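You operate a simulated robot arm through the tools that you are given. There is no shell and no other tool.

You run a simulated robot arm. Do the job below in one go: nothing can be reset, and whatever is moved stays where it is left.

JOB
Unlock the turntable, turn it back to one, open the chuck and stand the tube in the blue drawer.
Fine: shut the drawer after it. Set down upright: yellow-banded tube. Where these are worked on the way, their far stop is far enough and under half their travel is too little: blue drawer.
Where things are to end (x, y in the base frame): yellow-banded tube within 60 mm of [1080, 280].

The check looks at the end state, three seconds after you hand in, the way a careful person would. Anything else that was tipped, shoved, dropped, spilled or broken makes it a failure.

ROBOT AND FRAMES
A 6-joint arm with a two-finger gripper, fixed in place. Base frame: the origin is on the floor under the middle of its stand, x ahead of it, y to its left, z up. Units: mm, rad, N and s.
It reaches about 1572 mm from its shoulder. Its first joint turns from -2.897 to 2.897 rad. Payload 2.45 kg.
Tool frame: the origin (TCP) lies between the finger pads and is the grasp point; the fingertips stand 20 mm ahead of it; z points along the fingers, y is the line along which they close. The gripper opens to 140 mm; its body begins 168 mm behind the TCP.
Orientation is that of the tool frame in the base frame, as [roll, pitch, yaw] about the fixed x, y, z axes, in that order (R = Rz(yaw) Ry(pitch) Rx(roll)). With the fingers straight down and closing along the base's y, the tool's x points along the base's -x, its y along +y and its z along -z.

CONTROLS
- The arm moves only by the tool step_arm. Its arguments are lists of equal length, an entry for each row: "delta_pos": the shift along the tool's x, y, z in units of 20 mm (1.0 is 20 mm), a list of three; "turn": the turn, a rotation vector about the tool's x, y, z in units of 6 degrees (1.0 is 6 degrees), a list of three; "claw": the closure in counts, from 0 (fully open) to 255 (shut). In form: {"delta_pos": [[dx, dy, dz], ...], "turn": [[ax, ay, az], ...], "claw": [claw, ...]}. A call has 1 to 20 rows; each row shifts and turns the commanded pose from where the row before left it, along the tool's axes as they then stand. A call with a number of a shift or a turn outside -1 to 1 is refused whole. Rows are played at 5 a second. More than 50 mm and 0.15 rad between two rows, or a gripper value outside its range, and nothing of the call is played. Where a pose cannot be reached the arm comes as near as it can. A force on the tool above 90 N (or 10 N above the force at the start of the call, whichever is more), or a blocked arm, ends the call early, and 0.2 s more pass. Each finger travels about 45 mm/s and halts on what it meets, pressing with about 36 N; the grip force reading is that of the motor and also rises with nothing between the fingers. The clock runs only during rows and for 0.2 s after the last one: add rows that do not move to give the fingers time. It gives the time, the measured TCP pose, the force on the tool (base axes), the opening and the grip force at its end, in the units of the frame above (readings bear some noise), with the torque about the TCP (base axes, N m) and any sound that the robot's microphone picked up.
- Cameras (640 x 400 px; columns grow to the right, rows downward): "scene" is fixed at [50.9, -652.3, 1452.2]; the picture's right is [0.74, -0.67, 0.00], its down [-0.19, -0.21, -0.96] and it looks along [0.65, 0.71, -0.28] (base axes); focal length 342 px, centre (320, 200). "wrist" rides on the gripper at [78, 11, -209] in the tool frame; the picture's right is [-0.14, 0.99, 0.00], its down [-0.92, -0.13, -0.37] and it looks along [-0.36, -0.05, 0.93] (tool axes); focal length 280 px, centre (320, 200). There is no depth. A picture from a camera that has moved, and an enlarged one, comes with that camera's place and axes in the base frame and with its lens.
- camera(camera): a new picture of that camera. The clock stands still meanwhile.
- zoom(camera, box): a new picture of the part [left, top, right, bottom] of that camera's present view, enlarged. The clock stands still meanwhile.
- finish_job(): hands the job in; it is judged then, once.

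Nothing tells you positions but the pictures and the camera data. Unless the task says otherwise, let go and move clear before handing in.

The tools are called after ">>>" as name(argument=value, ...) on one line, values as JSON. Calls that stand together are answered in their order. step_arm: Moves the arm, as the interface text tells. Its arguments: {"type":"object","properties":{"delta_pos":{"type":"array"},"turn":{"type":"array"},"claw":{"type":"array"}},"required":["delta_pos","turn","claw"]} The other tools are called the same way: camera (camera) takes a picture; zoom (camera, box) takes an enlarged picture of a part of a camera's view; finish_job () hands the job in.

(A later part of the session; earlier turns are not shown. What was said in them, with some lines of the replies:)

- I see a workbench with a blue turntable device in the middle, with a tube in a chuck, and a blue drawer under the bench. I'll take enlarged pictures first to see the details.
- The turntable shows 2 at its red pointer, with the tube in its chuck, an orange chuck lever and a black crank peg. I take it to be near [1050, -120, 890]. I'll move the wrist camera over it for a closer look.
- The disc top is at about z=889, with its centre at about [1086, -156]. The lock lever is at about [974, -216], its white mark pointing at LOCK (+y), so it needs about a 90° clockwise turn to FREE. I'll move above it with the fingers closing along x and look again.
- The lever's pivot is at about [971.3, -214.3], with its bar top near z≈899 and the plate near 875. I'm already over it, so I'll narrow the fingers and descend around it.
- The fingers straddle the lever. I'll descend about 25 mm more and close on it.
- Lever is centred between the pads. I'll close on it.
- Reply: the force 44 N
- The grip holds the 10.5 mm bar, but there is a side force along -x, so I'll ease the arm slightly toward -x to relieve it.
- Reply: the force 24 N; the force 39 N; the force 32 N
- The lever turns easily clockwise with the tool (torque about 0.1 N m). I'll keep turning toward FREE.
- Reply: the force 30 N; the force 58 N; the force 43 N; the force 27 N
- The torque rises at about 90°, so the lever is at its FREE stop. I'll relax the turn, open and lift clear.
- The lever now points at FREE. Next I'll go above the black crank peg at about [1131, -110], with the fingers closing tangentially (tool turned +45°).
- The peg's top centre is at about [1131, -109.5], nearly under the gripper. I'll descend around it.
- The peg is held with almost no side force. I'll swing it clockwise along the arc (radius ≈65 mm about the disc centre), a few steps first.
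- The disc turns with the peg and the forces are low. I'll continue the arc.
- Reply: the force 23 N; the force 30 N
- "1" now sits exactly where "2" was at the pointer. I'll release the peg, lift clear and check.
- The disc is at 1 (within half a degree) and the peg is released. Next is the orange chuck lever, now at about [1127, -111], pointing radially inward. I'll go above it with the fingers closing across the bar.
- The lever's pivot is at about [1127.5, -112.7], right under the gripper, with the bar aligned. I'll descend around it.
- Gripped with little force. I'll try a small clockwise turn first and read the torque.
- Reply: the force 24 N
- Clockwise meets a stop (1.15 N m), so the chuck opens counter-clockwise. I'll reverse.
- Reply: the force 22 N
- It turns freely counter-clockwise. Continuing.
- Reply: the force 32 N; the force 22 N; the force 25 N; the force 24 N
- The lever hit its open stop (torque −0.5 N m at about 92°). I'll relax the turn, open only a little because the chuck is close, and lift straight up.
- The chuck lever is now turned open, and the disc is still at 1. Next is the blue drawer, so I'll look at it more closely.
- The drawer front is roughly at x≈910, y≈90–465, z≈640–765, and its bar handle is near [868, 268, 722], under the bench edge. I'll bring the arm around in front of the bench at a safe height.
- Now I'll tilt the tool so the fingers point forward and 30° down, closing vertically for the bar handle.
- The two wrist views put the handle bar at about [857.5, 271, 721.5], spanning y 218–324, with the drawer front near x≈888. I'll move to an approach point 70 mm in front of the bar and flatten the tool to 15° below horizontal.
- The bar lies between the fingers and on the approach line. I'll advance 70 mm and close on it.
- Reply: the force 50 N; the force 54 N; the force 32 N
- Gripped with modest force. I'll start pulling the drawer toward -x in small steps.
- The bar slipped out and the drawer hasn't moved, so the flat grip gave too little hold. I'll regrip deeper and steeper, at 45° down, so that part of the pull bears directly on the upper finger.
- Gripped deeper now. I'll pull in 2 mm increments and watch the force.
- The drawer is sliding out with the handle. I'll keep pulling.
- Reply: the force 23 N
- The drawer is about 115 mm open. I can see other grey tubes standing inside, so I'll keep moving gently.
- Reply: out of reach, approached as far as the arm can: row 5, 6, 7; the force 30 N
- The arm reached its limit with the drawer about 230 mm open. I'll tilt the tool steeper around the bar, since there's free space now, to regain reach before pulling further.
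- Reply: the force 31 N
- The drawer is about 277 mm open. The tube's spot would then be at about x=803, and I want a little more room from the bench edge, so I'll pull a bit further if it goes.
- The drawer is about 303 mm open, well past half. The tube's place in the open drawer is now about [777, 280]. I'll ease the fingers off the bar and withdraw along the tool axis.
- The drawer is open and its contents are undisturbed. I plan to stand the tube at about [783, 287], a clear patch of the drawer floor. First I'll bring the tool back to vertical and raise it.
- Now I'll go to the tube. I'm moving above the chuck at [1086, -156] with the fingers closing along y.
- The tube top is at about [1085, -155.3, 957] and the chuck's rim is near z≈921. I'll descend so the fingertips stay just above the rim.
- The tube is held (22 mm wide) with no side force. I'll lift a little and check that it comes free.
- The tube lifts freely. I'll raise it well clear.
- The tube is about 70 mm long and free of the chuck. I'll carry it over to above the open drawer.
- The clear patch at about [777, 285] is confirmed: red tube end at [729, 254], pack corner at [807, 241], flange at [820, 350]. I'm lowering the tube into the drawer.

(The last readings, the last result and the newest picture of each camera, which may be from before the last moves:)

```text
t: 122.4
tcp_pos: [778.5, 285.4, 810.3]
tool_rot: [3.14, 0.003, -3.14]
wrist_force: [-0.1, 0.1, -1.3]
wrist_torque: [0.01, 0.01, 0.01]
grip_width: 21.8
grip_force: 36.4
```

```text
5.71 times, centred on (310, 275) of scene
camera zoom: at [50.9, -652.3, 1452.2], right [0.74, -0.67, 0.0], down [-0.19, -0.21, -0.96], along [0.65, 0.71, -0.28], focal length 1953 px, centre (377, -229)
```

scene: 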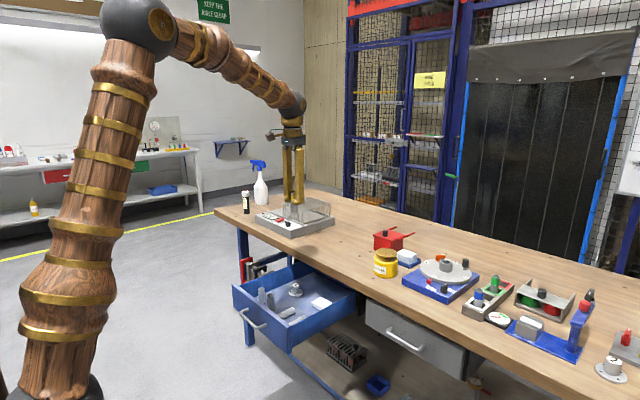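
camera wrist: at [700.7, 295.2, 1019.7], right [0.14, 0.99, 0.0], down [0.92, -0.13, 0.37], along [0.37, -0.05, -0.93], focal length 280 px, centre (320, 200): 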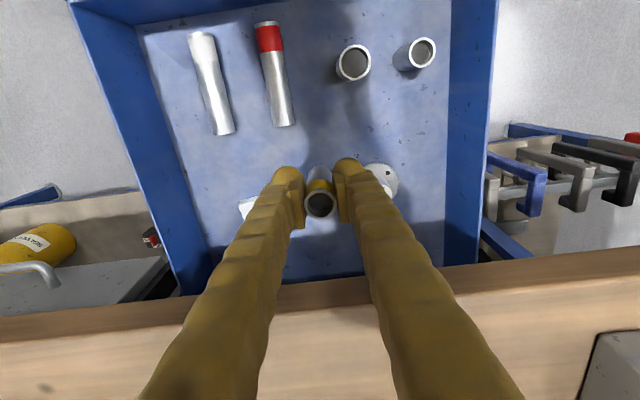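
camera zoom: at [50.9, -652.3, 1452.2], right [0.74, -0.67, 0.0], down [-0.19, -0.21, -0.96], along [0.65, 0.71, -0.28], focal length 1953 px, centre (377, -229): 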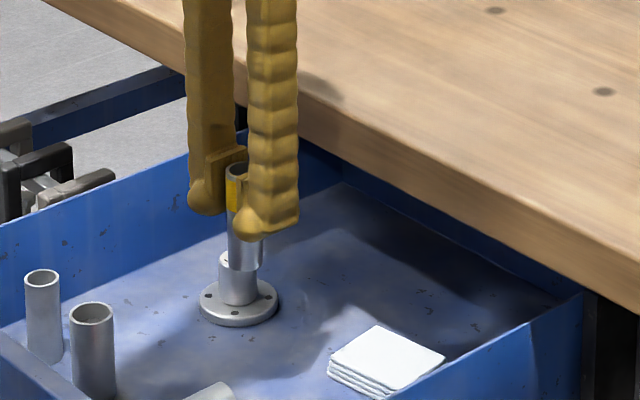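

The tube hangs clear of the flange and the pack. I'll lower it to just above the floor, then feel for contact.

>>> step_arm(delta_pos=[[0, 0, 0.6], [0, 0, 0.7], [0, 0, 0.7], [0, 0, 0.5], [0, 0, 0.3], [0, 0, 0]], turn=[[0, 0, 0], [0, 0, 0], [0, 0, 0], [0, 0, 0], [0, 0, 0], [0, 0, 0]], claw=[235, 235, 235, 235, 235, 235])

>>> zoom(camera="scene", box=[270, 240, 350, 310])

>>> zoom(camera="wrist", box=[220, 120, 420, 260])

```text
t: 123.8
tcp_pos: [777.6, 283.4, 755.5]
tool_rot: [-3.14, 0.001, -3.14]
wrist_force: [0.3, 0.6, -0.5]
wrist_torque: [0.01, -0.03, 0.02]
grip_width: 21.8
grip_force: 36.1
```

```text
5.71 times, centred on (310, 275) of scene
camera zoom: at [50.9, -652.3, 1452.2], right [0.74, -0.67, 0.0], down [-0.19, -0.21, -0.96], along [0.65, 0.71, -0.28], focal length 1953 px, centre (377, -229)
```

zoom: 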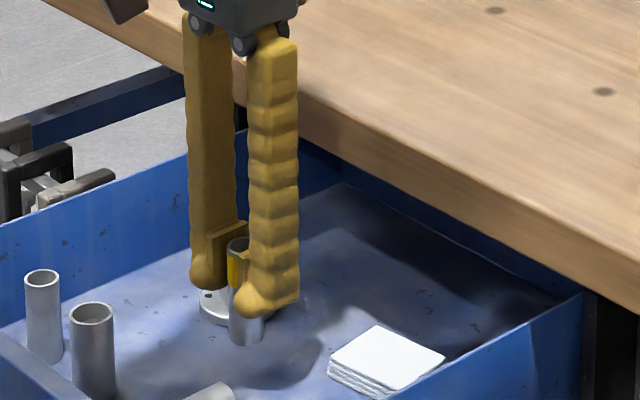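

```text
2.86 times, centred on (320, 190) of wrist
camera zoom: at [699.4, 294.1, 963.4], right [0.14, 0.99, 0.0], down [0.92, -0.13, 0.37], along [0.37, -0.05, -0.93], focal length 801 px, centre (320, 229)
```

zoom: 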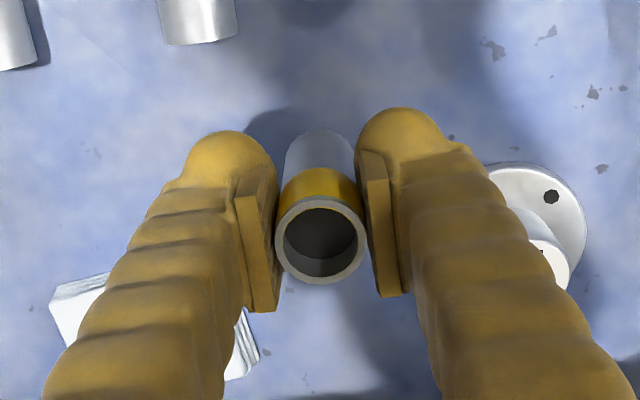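

>>> step_arm(delta_pos=[[0, 0, 0.2], [0, 0, 0.15], [0, 0, 0.1]], turn=[[0, 0, 0], [0, 0, 0], [0, 0, 0]], claw=[235, 235, 235])

>>> step_arm(delta_pos=[[0, 0, 0.1], [0, 0, 0.1]], turn=[[0, 0, 0], [0, 0, 0]], claw=[235, 235])

>>> zoom(camera="scene", box=[270, 240, 350, 310])

```text
t: 124.6
tcp_pos: [778.6, 284.0, 745.5]
tool_rot: [3.141, 0.001, -3.14]
wrist_force: [0.0, -0.5, -1.2]
wrist_torque: [0.0, 0.03, -0.01]
grip_width: 22.1
grip_force: 35.7
```

```text
t: 125.2
tcp_pos: [778.6, 283.6, 742.0]
tool_rot: [-3.141, 0.001, -3.14]
wrist_force: [-0.7, 0.1, -0.3]
wrist_torque: [0.02, 0.02, 0.03]
grip_width: 22.1
grip_force: 35.6
```

```text
5.71 times, centred on (310, 275) of scene
camera zoom: at [50.9, -652.3, 1452.2], right [0.74, -0.67, 0.0], down [-0.19, -0.21, -0.96], along [0.65, 0.71, -0.28], focal length 1953 px, centre (377, -229)
```

zoom: 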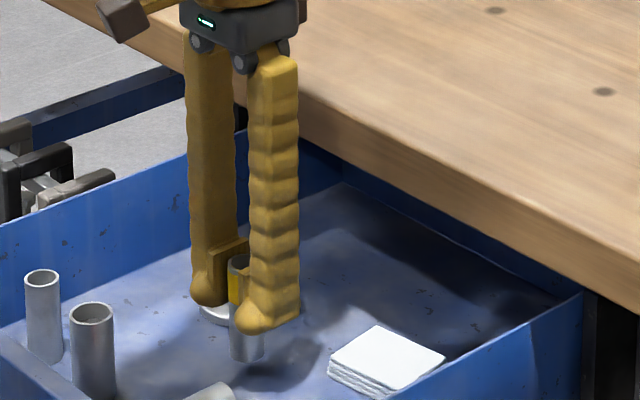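

>>> step_arm(delta_pos=[[0, 0, 0.1], [0, 0, 0.1]], turn=[[0, 0, 0], [0, 0, 0]], claw=[235, 235])

>>> step_arm(delta_pos=[[0, 0, 0.08], [0, 0, 0.08]], turn=[[0, 0, 0], [0, 0, 0]], claw=[235, 235])

```text
t: 125.8
tcp_pos: [778.3, 283.3, 737.3]
tool_rot: [3.141, 0.003, -3.141]
wrist_force: [0.2, 0.7, -0.6]
wrist_torque: [0.01, 0.01, -0.01]
grip_width: 22.3
grip_force: 35.2
```

```text
t: 126.4
tcp_pos: [778.0, 284.3, 734.2]
tool_rot: [3.141, 0.002, -3.138]
wrist_force: [0.8, 1.3, -0.7]
wrist_torque: [-0.02, 0.0, -0.01]
grip_width: 21.9
grip_force: 35.6
```

>>> step_arm(delta_pos=[[0, 0, 0.08], [0, 0, 0.08]], turn=[[0, 0, 0], [0, 0, 0]], claw=[235, 235])

>>> zoom(camera="scene", box=[285, 265, 325, 300])

>>> zoom(camera="wrist", box=[220, 120, 420, 260])

```text
t: 127.0
tcp_pos: [778.5, 284.1, 731.0]
tool_rot: [3.141, 0.002, -3.14]
wrist_force: [-0.8, -0.2, -1.2]
wrist_torque: [0.0, 0.03, 0.02]
grip_width: 22.1
grip_force: 35.8
```

```text
11.43 times, centred on (305, 282) of scene
camera zoom: at [50.9, -652.3, 1452.2], right [0.74, -0.67, 0.0], down [-0.19, -0.21, -0.96], along [0.65, 0.71, -0.28], focal length 3906 px, centre (491, -743)
```

zoom: 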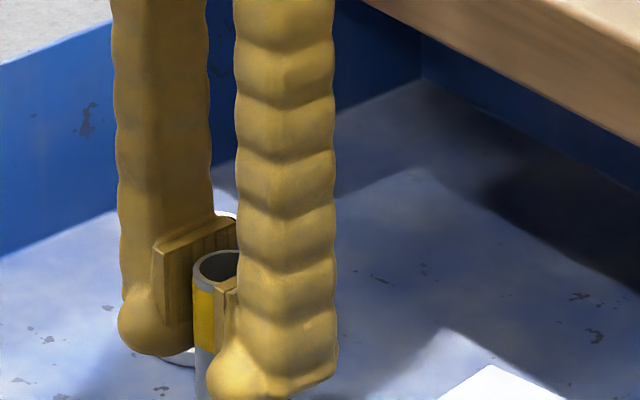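

```text
2.86 times, centred on (320, 190) of wrist
camera zoom: at [699.7, 294.3, 939.5], right [0.14, 0.99, 0.0], down [0.92, -0.13, 0.37], along [0.37, -0.05, -0.93], focal length 801 px, centre (320, 229)
```

zoom: 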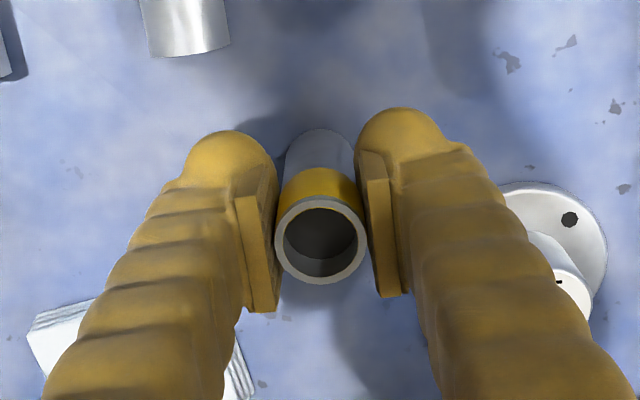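

>>> zoom(camera="scene", box=[285, 280, 325, 315])

>>> step_arm(delta_pos=[[0, 0, 0.08], [0, 0, 0.08]], turn=[[0, 0, 0], [0, 0, 0]], claw=[235, 235])

```text
11.43 times, centred on (305, 298) of scene
camera zoom: at [50.9, -652.3, 1452.2], right [0.74, -0.67, 0.0], down [-0.19, -0.21, -0.96], along [0.65, 0.71, -0.28], focal length 3906 px, centre (491, -914)
```

zoom: 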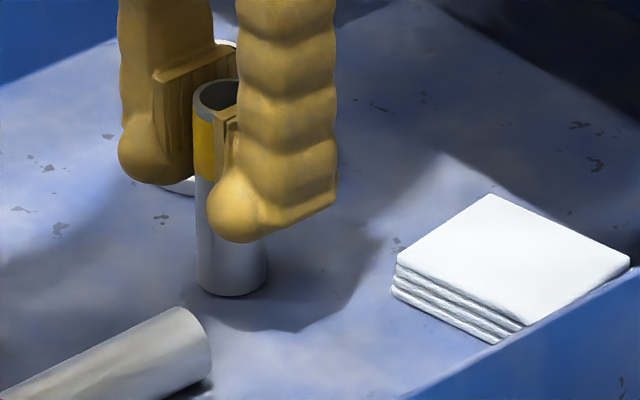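

```text
t: 127.6
tcp_pos: [780.8, 284.4, 728.6]
tool_rot: [3.141, 0.005, -3.14]
wrist_force: [1.3, -0.6, 26.2]
wrist_torque: [-0.02, -0.07, 0.08]
grip_width: 22.1
grip_force: 36.0
```

The tube has touched the floor (26 N up). I'll ease off slightly, then open slowly.

>>> step_arm(delta_pos=[[0, 0, -0.04], [0, 0, 0]], turn=[[0, 0, 0], [0, 0, 0]], claw=[235, 235])

```text
t: 128.2
tcp_pos: [780.9, 283.6, 728.8]
tool_rot: [3.141, 0.002, -3.14]
wrist_force: [1.1, 1.4, 12.5]
wrist_torque: [0.09, -0.09, 0.03]
grip_width: 21.9
grip_force: 36.0
```

>>> step_arm(delta_pos=[[0, 0, -0.02], [0, 0, 0], [0, 0, 0], [0, 0, 0], [0, 0, 0]], turn=[[0, 0, 0], [0, 0, 0], [0, 0, 0], [0, 0, 0], [0, 0, 0]], claw=[235, 220, 212, 205, 195])

>>> zoom(camera="scene", box=[285, 270, 325, 305])

>>> zoom(camera="wrist", box=[220, 120, 420, 260])

```text
t: 129.4
tcp_pos: [778.2, 284.7, 728.3]
tool_rot: [3.141, 0.001, -3.139]
wrist_force: [-0.4, 0.0, 0.2]
wrist_torque: [0.0, -0.05, -0.04]
grip_width: 33.0
grip_force: 0.1
```

```text
11.43 times, centred on (305, 288) of scene
camera zoom: at [50.9, -652.3, 1452.2], right [0.74, -0.67, 0.0], down [-0.19, -0.21, -0.96], along [0.65, 0.71, -0.28], focal length 3906 px, centre (491, -800)
```

zoom: 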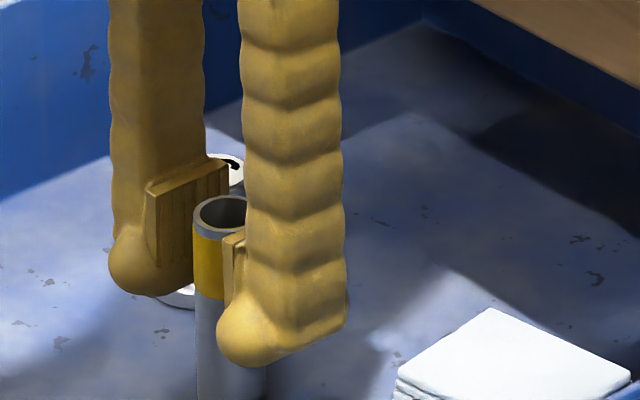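

```text
2.86 times, centred on (320, 190) of wrist
camera zoom: at [700.2, 294.8, 937.6], right [0.14, 0.99, 0.0], down [0.92, -0.13, 0.37], along [0.37, -0.05, -0.93], focal length 801 px, centre (320, 229)
```

zoom: 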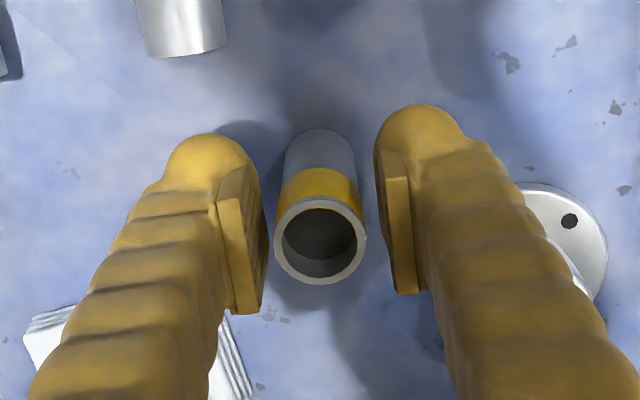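

The tube stands by itself. I'll lift straight up, slowly at first.

>>> step_arm(delta_pos=[[0, 0, -0.3], [0, 0, -0.5], [0, 0, -0.8], [0, 0, -1], [0, 0, -1], [0, 0, -1], [0, 0, -1], [0, 0, -1], [0, 0, -1], [0, 0, -1], [0, 0, -1], [0, 0, -1], [0, 0, -1], [0, 0, -1], [0, 0, -1], [0, 0, 0]], turn=[[0, 0, 0], [0, 0, 0], [0, 0, 0], [0, 0, 0], [0, 0, 0], [0, 0, 0], [0, 0, 0], [0, 0, 0], [0, 0, 0], [0, 0, 0], [0, 0, 0], [0, 0, 0], [0, 0, 0], [0, 0, 0], [0, 0, 0], [0, 0, 0]], claw=[195, 195, 195, 195, 195, 195, 195, 195, 195, 195, 195, 195, 195, 195, 195, 195])

>>> camera(camera="wrist")

>>> zoom(camera="scene", box=[220, 240, 380, 350])

```text
t: 132.8
tcp_pos: [777.5, 285.1, 1000.2]
tool_rot: [-3.141, 0.001, -3.141]
wrist_force: [0.4, 0.0, -0.6]
wrist_torque: [-0.02, 0.0, -0.01]
grip_width: 32.8
grip_force: 0.0
```

```text
taken
camera wrist: at [699.1, 295.7, 1208.5], right [0.14, 0.99, 0.0], down [0.92, -0.13, 0.37], along [0.37, -0.05, -0.93], focal length 280 px, centre (320, 200)
```

wrist: 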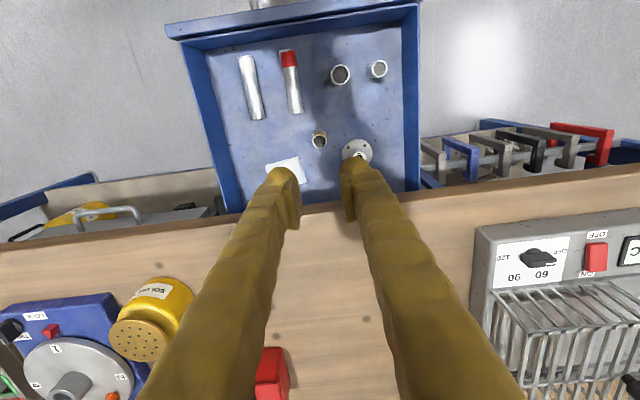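

```text
3.64 times, centred on (300, 295) of scene
camera zoom: at [50.9, -652.3, 1452.2], right [0.74, -0.67, 0.0], down [-0.19, -0.21, -0.96], along [0.65, 0.71, -0.28], focal length 1243 px, centre (393, -146)
```

zoom: 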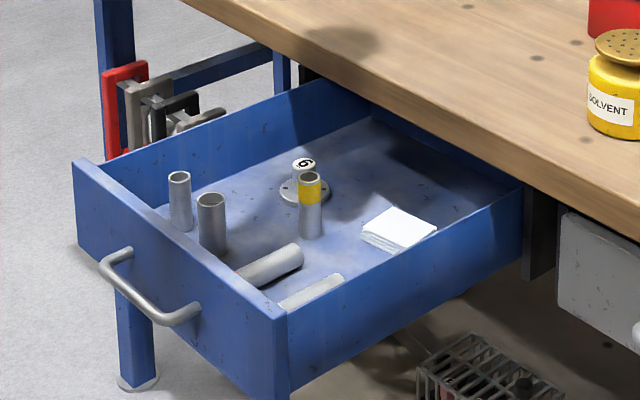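

The yellow-banded tube stands upright in the drawer, and nothing else has moved. To end at x≈1080 the drawer must be shut, so I'll go back to the handle the same way I left it.

>>> step_arm(delta_pos=[[1, -0.02, -0.53], [1, -0.02, -0.53], [1, -0.02, -0.53], [1, -0.02, -0.53], [1, -0.02, -0.53], [1, -0.02, -0.53], [1, -0.02, -0.53], [1, -0.02, -0.53], [1, -0.02, -0.53], [1, -0.02, -0.53], [1, -0.02, -0.53], [1, -0.02, -0.53], [1, -0.02, -0.53], [1, -0.02, -0.53], [1, -0.02, -0.53], [0, 0, 0]], turn=[[0, 0, 0], [0, 0, 0], [0, 0, 0], [0, 0, 0], [0, 0, 0], [0, 0, 0], [0, 0, 0], [0, 0, 0], [0, 0, 0], [0, 0, 0], [0, 0, 0], [0, 0, 0], [0, 0, 0], [0, 0, 0], [0, 0, 0], [0, 0, 0]], claw=[195, 195, 195, 195, 195, 195, 195, 195, 195, 195, 195, 195, 195, 195, 195, 195])

>>> step_arm(delta_pos=[[0, 0, 0], [0, 0, 0], [0, 0, 1], [0, 0, 1], [0, 0, 1], [0, 0, 1], [0, 0, 1], [0, 0, 1], [0, 0, 1], [0, 0, 1], [0, 0, 1], [0, 0, 1], [0, 0, 1], [0, 0, 1], [0, 0, 1], [0, 0, 0]], turn=[[0, 0, -1], [0, 0, -1], [0, 0, -1], [0, 0, -1], [0, 0, -1], [0, 0, -1], [0, 0, -1], [0, 0, -1], [0, 0, -1], [0, 0, -1], [0, 0, -1], [0, 0, -1], [0, 0, -1], [0, 0, -1], [0, 0, -1], [0, 0, 0]], claw=[216, 216, 216, 216, 216, 216, 216, 216, 216, 216, 216, 216, 216, 216, 216, 216])

>>> step_arm(delta_pos=[[0, 0, 0], [0, 0, 0], [0, 0, 0], [0, 0, 0], [0, 0, 0]], turn=[[0.92, 0, 0], [0.92, 0, 0], [0.92, 0, 0], [0.92, 0, 0], [0, 0, 0]], claw=[220, 220, 220, 220, 220])

>>> camera(camera="wrist")

>>> camera(camera="scene")

```text
t: 136.2
tcp_pos: [478.1, 277.9, 1156.5]
tool_rot: [3.141, 0.002, -3.139]
wrist_force: [0.5, -0.3, 0.3]
wrist_torque: [0.02, 0.01, 0.01]
grip_width: 33.1
grip_force: 0.0
```

```text
t: 139.6
tcp_pos: [478.8, 278.2, 899.7]
tool_rot: [-3.141, 0.0, -1.567]
wrist_force: [0.5, 0.4, -0.2]
wrist_torque: [0.01, 0.0, 0.02]
grip_width: 21.4
grip_force: 0.1
```

```text
t: 140.8
tcp_pos: [478.5, 275.9, 898.2]
tool_rot: [-2.758, -0.003, -1.574]
wrist_force: [-0.5, -0.1, -0.4]
wrist_torque: [0.0, -0.02, 0.01]
grip_width: 19.2
grip_force: 0.0
```

```text
taken
camera wrist: at [390.9, 197.7, 1087.0], right [-0.92, 0.14, -0.37], down [-0.02, 0.92, 0.39], along [0.4, 0.36, -0.84], focal length 280 px, centre (320, 200)
```

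wrist: 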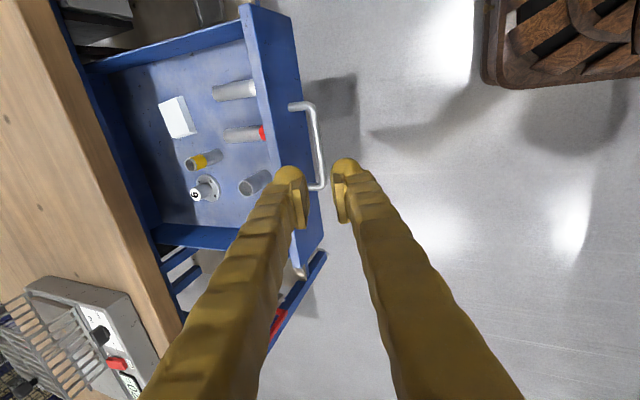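

```text
taken
```

scene: 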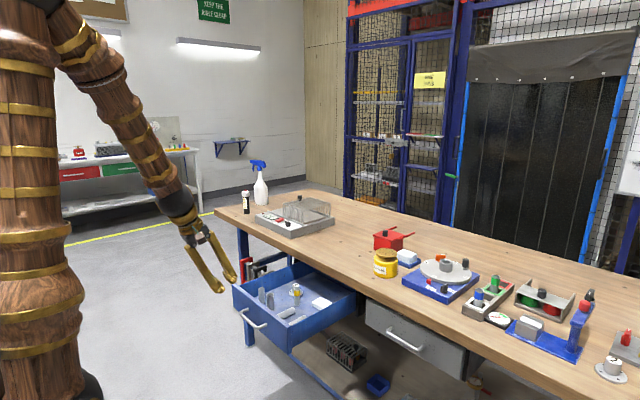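

I'm back at the approach pose. I'll go most of the way down the tool axis toward the bar and check the centring.

>>> step_arm(delta_pos=[[0, -0.15, 0.8], [0, 0, 1], [0, 0, 1], [0, 0, 1], [0, 0, 1], [0, 0, 1], [0, 0, 0.8], [0, 0, 0.4], [0, 0, 0]], turn=[[0, 0, 0], [0, 0, 0], [0, 0, 0], [0, 0, 0], [0, 0, 0], [0, 0, 0], [0, 0, 0], [0, 0, 0], [0, 0, 0]], claw=[220, 220, 220, 220, 220, 220, 220, 220, 220])

>>> zoom(camera="wrist", box=[240, 100, 400, 260])

```text
t: 142.8
tcp_pos: [533.1, 278.0, 770.5]
tool_rot: [-2.755, 0.0, -1.569]
wrist_force: [-0.3, 0.5, 0.5]
wrist_torque: [0.0, -0.01, 0.02]
grip_width: 19.0
grip_force: 0.1
```

```text
2.50 times, centred on (320, 180) of wrist
camera zoom: at [444.8, 199.5, 960.0], right [-0.92, 0.14, -0.37], down [-0.02, 0.92, 0.39], along [0.4, 0.37, -0.84], focal length 701 px, centre (320, 250)
```

zoom: 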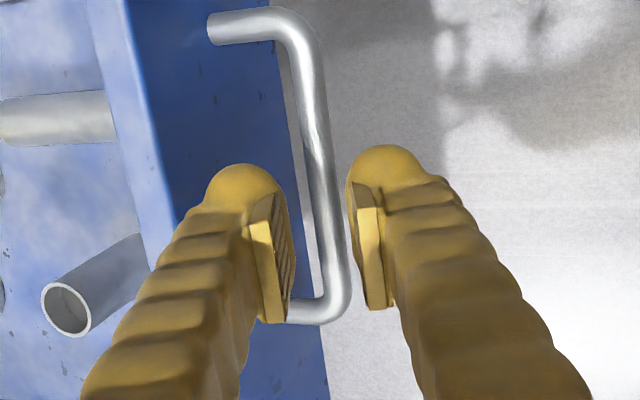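

>>> step_arm(delta_pos=[[0, 0, 0.8], [0, 0, 0.8], [0, 0, 0.6], [0, 0, 0.4], [0, 0, 0.15], [0, 0, 0]], turn=[[0, 0, 0], [0, 0, 0], [0, 0, 0], [0, 0, 0], [0, 0, 0], [0, 0, 0]], claw=[222, 222, 222, 222, 222, 222])

>>> zoom(camera="wrist", box=[240, 100, 400, 260])

```text
t: 144.2
tcp_pos: [554.8, 278.7, 720.0]
tool_rot: [-2.754, 0.0, -1.569]
wrist_force: [-1.6, 0.2, 0.1]
wrist_torque: [-0.02, -0.03, -0.04]
grip_width: 17.7
grip_force: 0.1
```

```text
2.50 times, centred on (320, 180) of wrist
camera zoom: at [466.2, 200.3, 908.5], right [-0.92, 0.14, -0.37], down [-0.02, 0.92, 0.39], along [0.4, 0.37, -0.84], focal length 701 px, centre (320, 250)
```

zoom: 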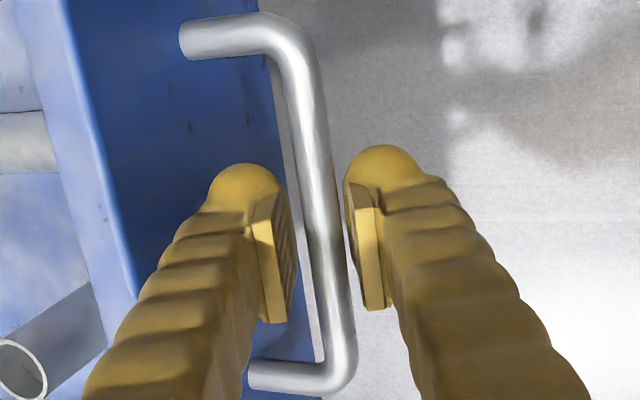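

>>> step_arm(delta_pos=[[0, 0, 0], [0, 0, 0], [0, 0, 0], [0, 0, 0], [0, 0, 0]], turn=[[0, 0, 0], [0, 0, 0], [0, 0, 0], [0, 0, 0], [0, 0, 0]], claw=[228, 234, 240, 248, 255])

>>> zoom(camera="scene", box=[220, 250, 380, 350])

```text
t: 145.4
tcp_pos: [555.2, 279.7, 719.4]
tool_rot: [-2.755, -0.001, -1.57]
wrist_force: [-1.4, -1.1, -9.3]
wrist_torque: [0.16, 0.0, -0.51]
grip_width: 8.1
grip_force: 35.6
```

```text
4.00 times, centred on (300, 300) of scene
camera zoom: at [50.9, -652.3, 1452.2], right [0.74, -0.67, 0.0], down [-0.19, -0.21, -0.96], along [0.65, 0.71, -0.28], focal length 1367 px, centre (400, -200)
```

zoom: 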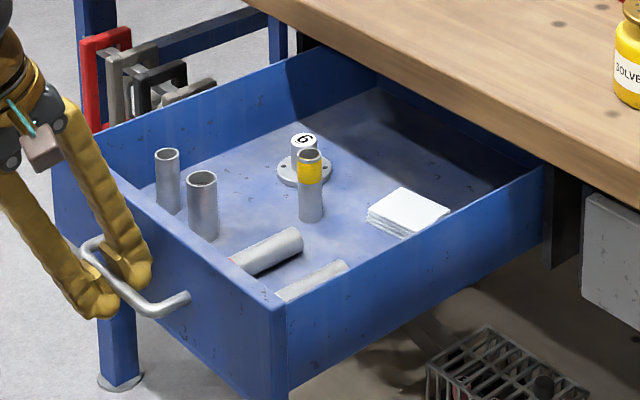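

Gripped, and everything in the drawer is standing. I'll push in slowly with ramped steps.

>>> step_arm(delta_pos=[[0, -0.093, 0.038], [0, -0.185, 0.075], [0, -0.324, 0.132], [0, -0.463, 0.188], [0, -0.463, 0.188], [0, -0.463, 0.188], [0, -0.463, 0.188], [0, -0.463, 0.188], [0, -0.278, 0.113], [0, -0.139, 0.056], [0, -0.07, 0.028]], turn=[[0, 0, 0], [0, 0, 0], [0, 0, 0], [0, 0, 0], [0, 0, 0], [0, 0, 0], [0, 0, 0], [0, 0, 0], [0, 0, 0], [0, 0, 0], [0, 0, 0]], claw=[255, 255, 255, 255, 255, 255, 255, 255, 255, 255, 255])

>>> zoom(camera="scene", box=[220, 250, 380, 350])

```text
t: 147.8
tcp_pos: [629.2, 277.1, 719.5]
tool_rot: [-2.752, 0.0, -1.57]
wrist_force: [-0.5, 7.2, -7.6]
wrist_torque: [0.37, 0.0, -0.7]
grip_width: 9.4
grip_force: 36.4
```

```text
4.00 times, centred on (300, 300) of scene
camera zoom: at [50.9, -652.3, 1452.2], right [0.74, -0.67, 0.0], down [-0.19, -0.21, -0.96], along [0.65, 0.71, -0.28], focal length 1367 px, centre (400, -200)
```

zoom: 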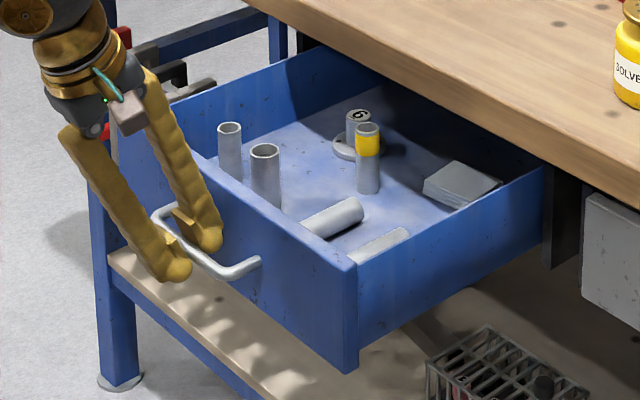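

>>> step_arm(delta_pos=[[0, -0.093, 0.038], [0, -0.185, 0.075], [0, -0.324, 0.132], [0, -0.463, 0.188], [0, -0.463, 0.188], [0, -0.463, 0.188], [0, -0.463, 0.188], [0, -0.278, 0.113], [0, -0.139, 0.056], [0, -0.07, 0.028]], turn=[[0, 0, 0], [0, 0, 0], [0, 0, 0], [0, 0, 0], [0, 0, 0], [0, 0, 0], [0, 0, 0], [0, 0, 0], [0, 0, 0], [0, 0, 0]], claw=[255, 255, 255, 255, 255, 255, 255, 255, 255, 255])

>>> step_arm(delta_pos=[[0, 0, 0], [0, 0, 0], [0, 0, 0], [0, 0, 0], [0, 0, 0], [0, 0, 0], [0, 0, 0]], turn=[[0.3, 0, 0], [0.6, 0, 0], [0.8, 0, 0], [0.8, 0, 0], [0.8, 0, 0], [0.5, 0, 0], [0, 0, 0]], claw=[255, 255, 255, 255, 255, 255, 255])

>>> zoom(camera="scene", box=[220, 250, 380, 350])

>>> zoom(camera="wrist", box=[220, 80, 420, 260])

```text
t: 150.0
tcp_pos: [693.1, 277.9, 720.2]
tool_rot: [-2.753, 0.002, -1.568]
wrist_force: [-0.7, -6.7, -10.9]
wrist_torque: [0.31, 0.03, -0.76]
grip_width: 8.3
grip_force: 36.3
```

```text
t: 151.6
tcp_pos: [692.4, 277.7, 718.9]
tool_rot: [-2.356, -0.001, -1.568]
wrist_force: [1.2, -5.6, -24.3]
wrist_torque: [0.65, 0.1, -0.36]
grip_width: 8.1
grip_force: 35.9
```

```text
4.00 times, centred on (300, 300) of scene
camera zoom: at [50.9, -652.3, 1452.2], right [0.74, -0.67, 0.0], down [-0.19, -0.21, -0.96], along [0.65, 0.71, -0.28], focal length 1367 px, centre (400, -200)
```

zoom: 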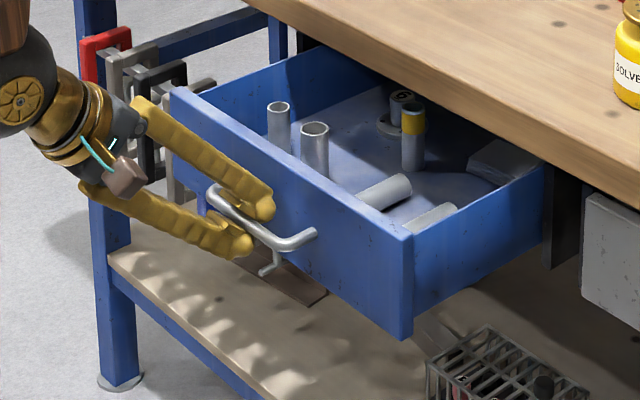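

```text
2.22 times, centred on (320, 170) of wrist
camera zoom: at [536.7, 199.5, 858.9], right [-0.7, 0.14, -0.7], down [-0.17, 0.92, 0.35], along [0.69, 0.37, -0.62], focal length 623 px, centre (320, 267)
```

zoom: 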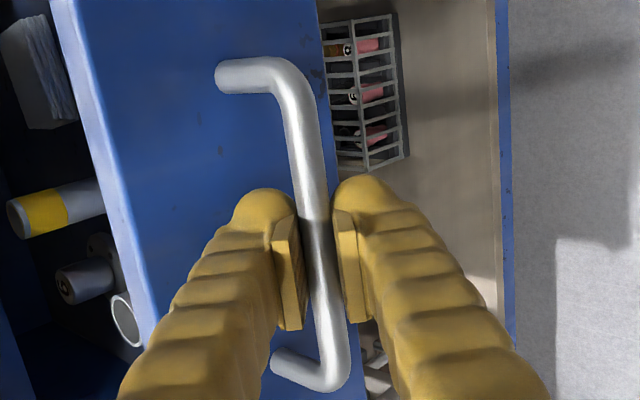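

Tilted back to 45° with everything still upright. I'll continue pushing toward closed.

>>> step_arm(delta_pos=[[0, 0, 0.07], [0, -0.07, 0.07], [0, -0.15, 0.15], [0, -0.25, 0.25], [0, -0.354, 0.354], [0, -0.354, 0.354], [0, -0.354, 0.354], [0, -0.354, 0.354], [0, -0.354, 0.354], [0, -0.354, 0.354], [0, -0.25, 0.25], [0, -0.15, 0.15], [0, -0.07, 0.07]], turn=[[0, 0, 0], [0, 0, 0], [0, 0, 0], [0, 0, 0], [0, 0, 0], [0, 0, 0], [0, 0, 0], [0, 0, 0], [0, 0, 0], [0, 0, 0], [0, 0, 0], [0, 0, 0], [0, 0, 0]], claw=[255, 255, 255, 255, 255, 255, 255, 255, 255, 255, 255, 255, 255])

>>> zoom(camera="scene", box=[240, 240, 400, 340])

>>> zoom(camera="wrist", box=[140, 60, 420, 260])

```text
t: 154.4
tcp_pos: [780.8, 279.0, 719.2]
tool_rot: [-2.357, 0.0, -1.57]
wrist_force: [-1.4, -17.0, -8.7]
wrist_torque: [0.25, 0.04, -0.49]
grip_width: 7.8
grip_force: 35.8
```

```text
4.00 times, centred on (320, 290) of scene
camera zoom: at [50.9, -652.3, 1452.2], right [0.74, -0.67, 0.0], down [-0.19, -0.21, -0.96], along [0.65, 0.71, -0.28], focal length 1367 px, centre (320, -160)
```

zoom: 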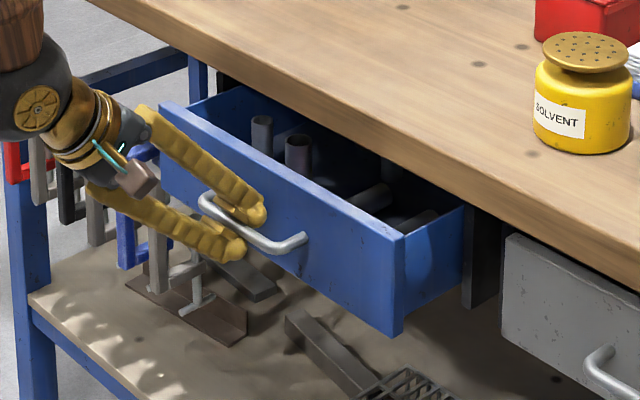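

```text
2.00 times, centred on (280, 160) of wrist
camera zoom: at [624.6, 200.2, 858.3], right [-0.7, 0.14, -0.7], down [-0.17, 0.92, 0.35], along [0.69, 0.37, -0.62], focal length 561 px, centre (400, 280)
```

zoom: 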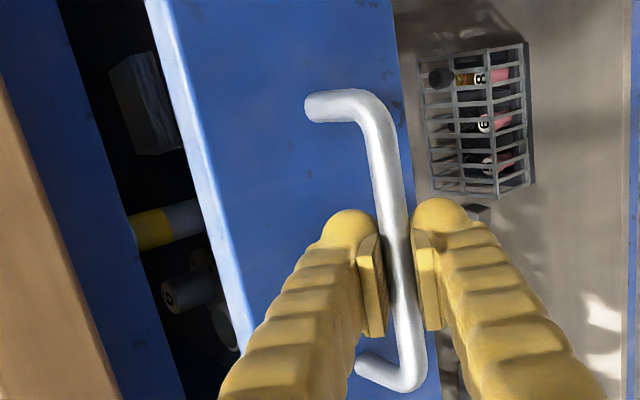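

>>> step_arm(delta_pos=[[0, -0.07, 0.07], [0, -0.15, 0.15], [0, -0.25, 0.25], [0, -0.354, 0.354], [0, -0.354, 0.354], [0, -0.354, 0.354], [0, -0.25, 0.25], [0, -0.15, 0.15], [0, -0.07, 0.07]], turn=[[0, 0, 0], [0, 0, 0], [0, 0, 0], [0, 0, 0], [0, 0, 0], [0, 0, 0], [0, 0, 0], [0, 0, 0], [0, 0, 0]], claw=[255, 255, 255, 255, 255, 255, 255, 255, 255])

>>> zoom(camera="wrist", box=[140, 60, 420, 260])

```text
t: 156.4
tcp_pos: [837.4, 279.3, 717.5]
tool_rot: [-2.358, 0.001, -1.57]
wrist_force: [-0.9, 7.5, -30.1]
wrist_torque: [0.47, 0.05, -0.19]
grip_width: 7.9
grip_force: 35.9
```

```text
2.00 times, centred on (280, 160) of wrist
camera zoom: at [681.6, 200.3, 858.5], right [-0.7, 0.14, -0.7], down [-0.17, 0.92, 0.35], along [0.69, 0.37, -0.62], focal length 561 px, centre (400, 280)
```

zoom: 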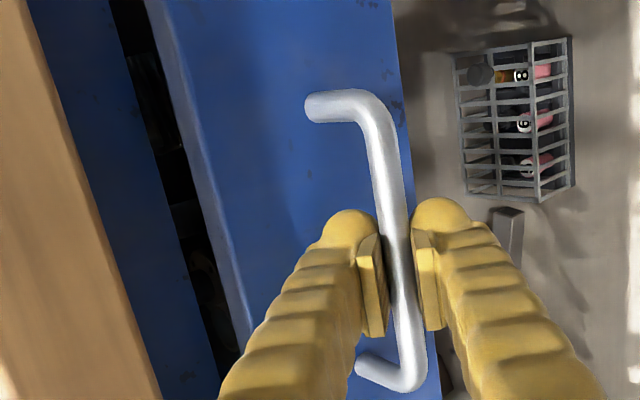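

>>> step_arm(delta_pos=[[0, -0.06, 0.1], [0, -0.106, 0.106], [0, -0.106, 0.106], [0, -0.106, 0.106], [0, -0.106, 0.106]], turn=[[0, 0, 0], [0, 0, 0], [0, 0, 0], [0, 0, 0], [0, 0, 0]], claw=[255, 255, 255, 255, 255])

>>> step_arm(delta_pos=[[0, -0.06, 0.06], [0, -0.06, 0.06]], turn=[[0, 0, 0], [0, 0, 0]], claw=[255, 255])

>>> zoom(camera="wrist", box=[140, 60, 420, 260])

```text
t: 157.6
tcp_pos: [851.2, 278.7, 718.1]
tool_rot: [-2.356, -0.001, -1.565]
wrist_force: [-0.5, 23.2, -24.3]
wrist_torque: [0.54, 0.07, -0.18]
grip_width: 7.6
grip_force: 35.5
```

```text
t: 158.2
tcp_pos: [854.1, 278.7, 717.0]
tool_rot: [-2.355, 0.0, -1.568]
wrist_force: [1.4, 29.6, -20.5]
wrist_torque: [0.5, 0.08, -0.22]
grip_width: 8.0
grip_force: 36.0
```

```text
2.00 times, centred on (280, 160) of wrist
camera zoom: at [699.9, 199.7, 858.3], right [-0.7, 0.14, -0.7], down [-0.17, 0.92, 0.35], along [0.69, 0.37, -0.62], focal length 561 px, centre (400, 280)
```

zoom: 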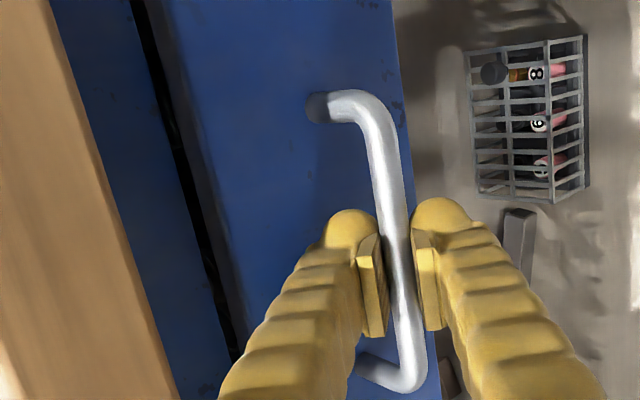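

>>> step_arm(delta_pos=[[0, -0.06, 0.06], [0, -0.06, 0.06]], turn=[[0, 0, 0], [0, 0, 0]], claw=[255, 255])

>>> step_arm(delta_pos=[[0, -0.06, 0.06], [0, -0.06, 0.06]], turn=[[0, 0, 0], [0, 0, 0]], claw=[255, 255])

>>> zoom(camera="wrist", box=[140, 60, 420, 260])

```text
t: 158.8
tcp_pos: [857.5, 277.8, 716.6]
tool_rot: [-2.356, 0.001, -1.568]
wrist_force: [0.8, 28.2, -20.4]
wrist_torque: [0.5, 0.05, -0.19]
grip_width: 7.9
grip_force: 35.8
```

```text
t: 159.4
tcp_pos: [858.9, 277.2, 717.9]
tool_rot: [-2.36, 0.002, -1.571]
wrist_force: [-39.7, 2.0, -2.6]
wrist_torque: [0.03, 0.11, -0.1]
grip_width: 7.4
grip_force: 35.3
```

```text
2.00 times, centred on (280, 160) of wrist
camera zoom: at [704.2, 198.1, 857.8], right [-0.7, 0.14, -0.7], down [-0.17, 0.92, 0.35], along [0.69, 0.37, -0.62], focal length 561 px, centre (400, 280)
```

zoom: 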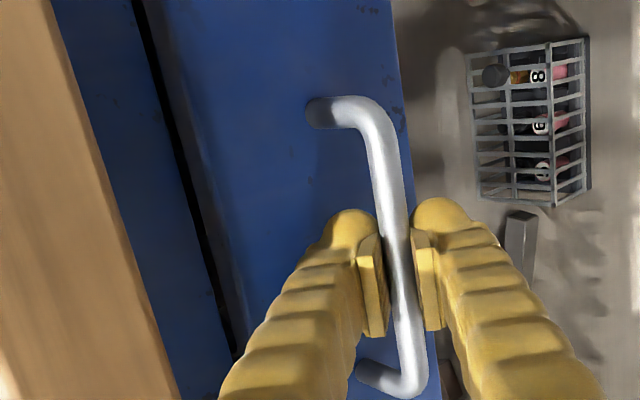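

The closed stop is reached (−40 N at x≈859, matching the original closed position). I'll ease off, open slightly and back out along the tool axis.

>>> step_arm(delta_pos=[[0, 0.03, -0.03], [0, 0, 0], [0, 0, 0], [0, 0, 0]], turn=[[0, 0, 0], [0, 0, 0], [0, 0, 0], [0, 0, 0]], claw=[255, 240, 226, 222])

>>> zoom(camera="wrist", box=[220, 80, 420, 260])

```text
t: 160.4
tcp_pos: [860.3, 277.4, 717.3]
tool_rot: [-2.357, 0.0, -1.569]
wrist_force: [-0.1, 0.8, -0.5]
wrist_torque: [-0.04, -0.01, 0.02]
grip_width: 18.3
grip_force: 0.1
```

```text
2.22 times, centred on (320, 170) of wrist
camera zoom: at [704.9, 199.1, 858.3], right [-0.7, 0.14, -0.7], down [-0.17, 0.92, 0.35], along [0.69, 0.37, -0.62], focal length 623 px, centre (320, 267)
```

zoom: 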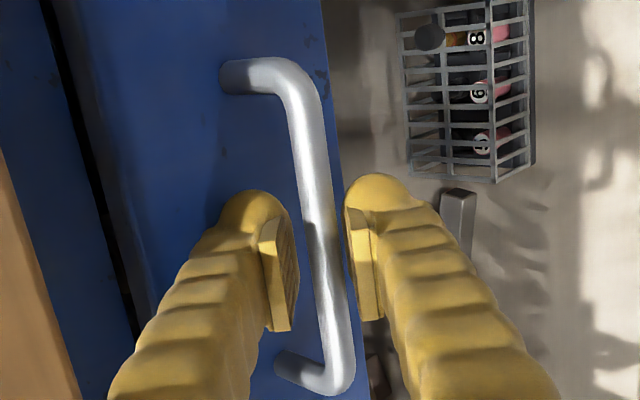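

>>> step_arm(delta_pos=[[0, 0, -0.3], [0, 0, -0.6], [0, 0, -0.9], [0, 0, -1], [0, 0, -1], [0, 0, -1], [0, 0, -1], [0, 0, -1], [0, 0, -1], [0, 0, -1], [0, 0, -1], [0, 0, 0]], turn=[[0, 0, 0], [0, 0, 0], [0, 0, 0], [0, 0, 0], [0, 0, 0], [0, 0, 0], [0, 0, 0], [0, 0, 0], [0, 0, 0], [0, 0, 0], [0, 0, 0], [0, 0, 0]], claw=[222, 222, 222, 222, 222, 222, 222, 222, 222, 222, 222, 222])

>>> camera(camera="wrist")

>>> zoom(camera="scene", box=[240, 230, 400, 340])

>>> zoom(camera="scene", box=[360, 220, 520, 320])

```text
t: 163.0
tcp_pos: [722.5, 280.0, 858.1]
tool_rot: [-2.355, -0.001, -1.569]
wrist_force: [0.5, -0.2, -0.1]
wrist_torque: [0.01, -0.01, 0.02]
grip_width: 18.3
grip_force: 0.1
```

```text
taken
camera wrist: at [566.7, 200.8, 999.1], right [-0.7, 0.14, -0.7], down [-0.17, 0.92, 0.35], along [0.69, 0.37, -0.62], focal length 280 px, centre (320, 200)
```

wrist: 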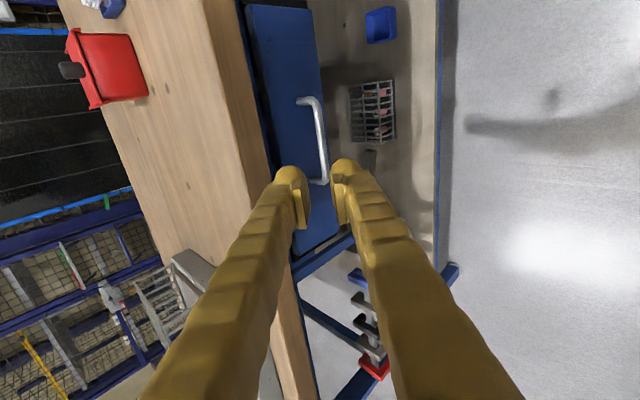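

```text
3.64 times, centred on (320, 285) of scene
camera zoom: at [50.9, -652.3, 1452.2], right [0.74, -0.67, 0.0], down [-0.19, -0.21, -0.96], along [0.65, 0.71, -0.28], focal length 1243 px, centre (320, -109)
```

zoom: 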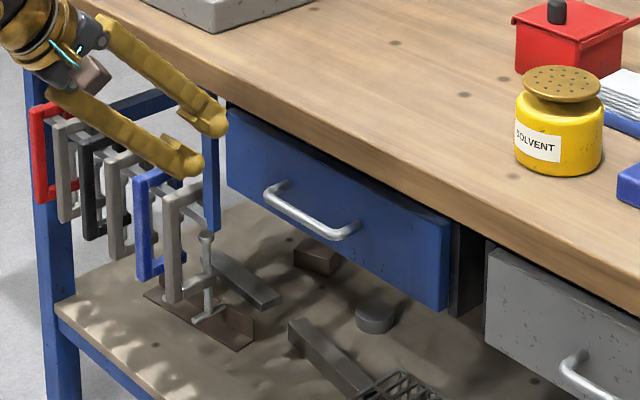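

```text
4.00 times, centred on (440, 270) of scene
camera zoom: at [50.9, -652.3, 1452.2], right [0.74, -0.67, 0.0], down [-0.19, -0.21, -0.96], along [0.65, 0.71, -0.28], focal length 1367 px, centre (-160, -80)
```

zoom: 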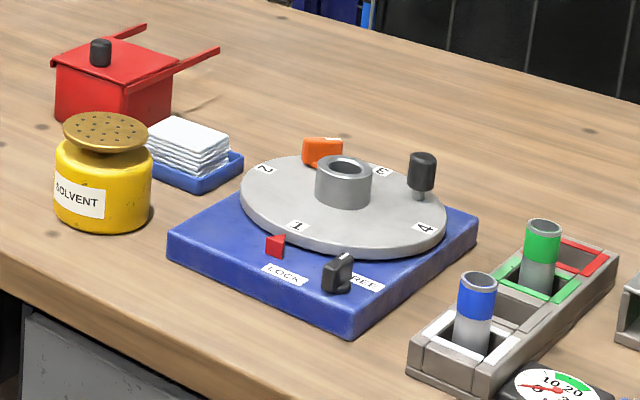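

The drawer is shut, the disc is at 1, the lock is on FREE, the chuck is open and empty, and nothing else on the bench has moved. I'll move the arm up and clear, then take one last look.

>>> step_arm(delta_pos=[[0, -0.7, -0.7], [0, -0.7, -0.7], [0, -0.7, -0.7], [0, -0.7, -0.7], [0, -0.7, -0.7], [0, -0.7, -0.7], [0, -0.7, -0.7], [0, -0.7, -0.7], [0, 0, 0]], turn=[[0, 0, 0], [0, 0, 0], [0, 0, 0], [0, 0, 0], [0, 0, 0], [0, 0, 0], [0, 0, 0], [0, 0, 0], [0, 0, 0]], claw=[222, 222, 222, 222, 222, 222, 222, 222, 222])

>>> camera(camera="scene")

>>> camera(camera="wrist")

```text
t: 165.0
tcp_pos: [722.5, 278.2, 1017.0]
tool_rot: [-2.356, 0.001, -1.57]
wrist_force: [0.3, -0.1, 0.0]
wrist_torque: [0.02, 0.01, 0.03]
grip_width: 18.2
grip_force: 0.0
```

```text
taken
```

scene: 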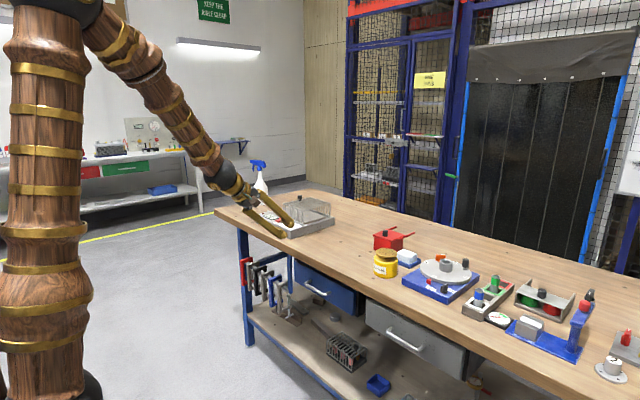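

```text
taken
camera wrist: at [567.5, 198.3, 1157.3], right [-0.7, 0.14, -0.7], down [-0.17, 0.92, 0.35], along [0.69, 0.37, -0.62], focal length 280 px, centre (320, 200)
```

wrist: 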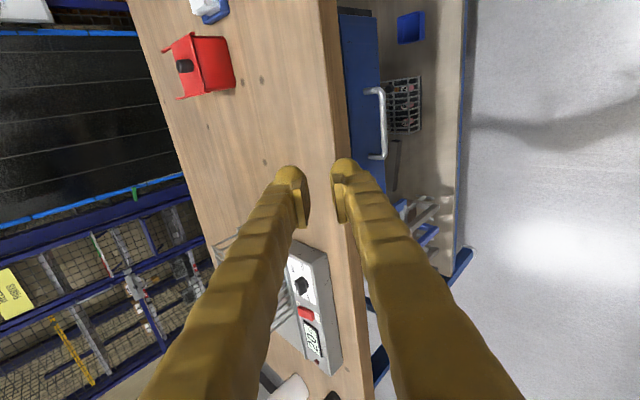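

The arm is clear and still, and the drawer is shut with the yellow-banded tube inside at about [1082, 285] by my measurements. The turntable is unlocked at 1 and the chuck is open, so I'm handing in.

>>> finish_job()

```text
The job is handed in.
```

The job is done and handed in. I couldn't see inside the drawer once it was fully shut, so the tube's final upright position isn't confirmed by a picture.

- **Turntable:** The lock lever points at FREE, and the disc is turned back so that 1 sits at the red pointer.
- **Chuck:** Its lever is at the open stop, and the chuck is empty.
- **Tube:** I stood the yellow-banded tube on a clear patch of the blue drawer's floor. By my measurements it is now at about [1082, 285], roughly 5 mm from the target. It was still upright when I last saw it, with the drawer about 80 mm from closed. I pushed the rest of the way in small steps.
- **Drawer:** I pulled it open about 303 mm and then pushed it shut to its stop. My first grip on the handle slipped off before the drawer moved, and the second one held.

Nothing else on the bench had visibly moved. The loose items in the drawer were undisturbed when I last saw them.
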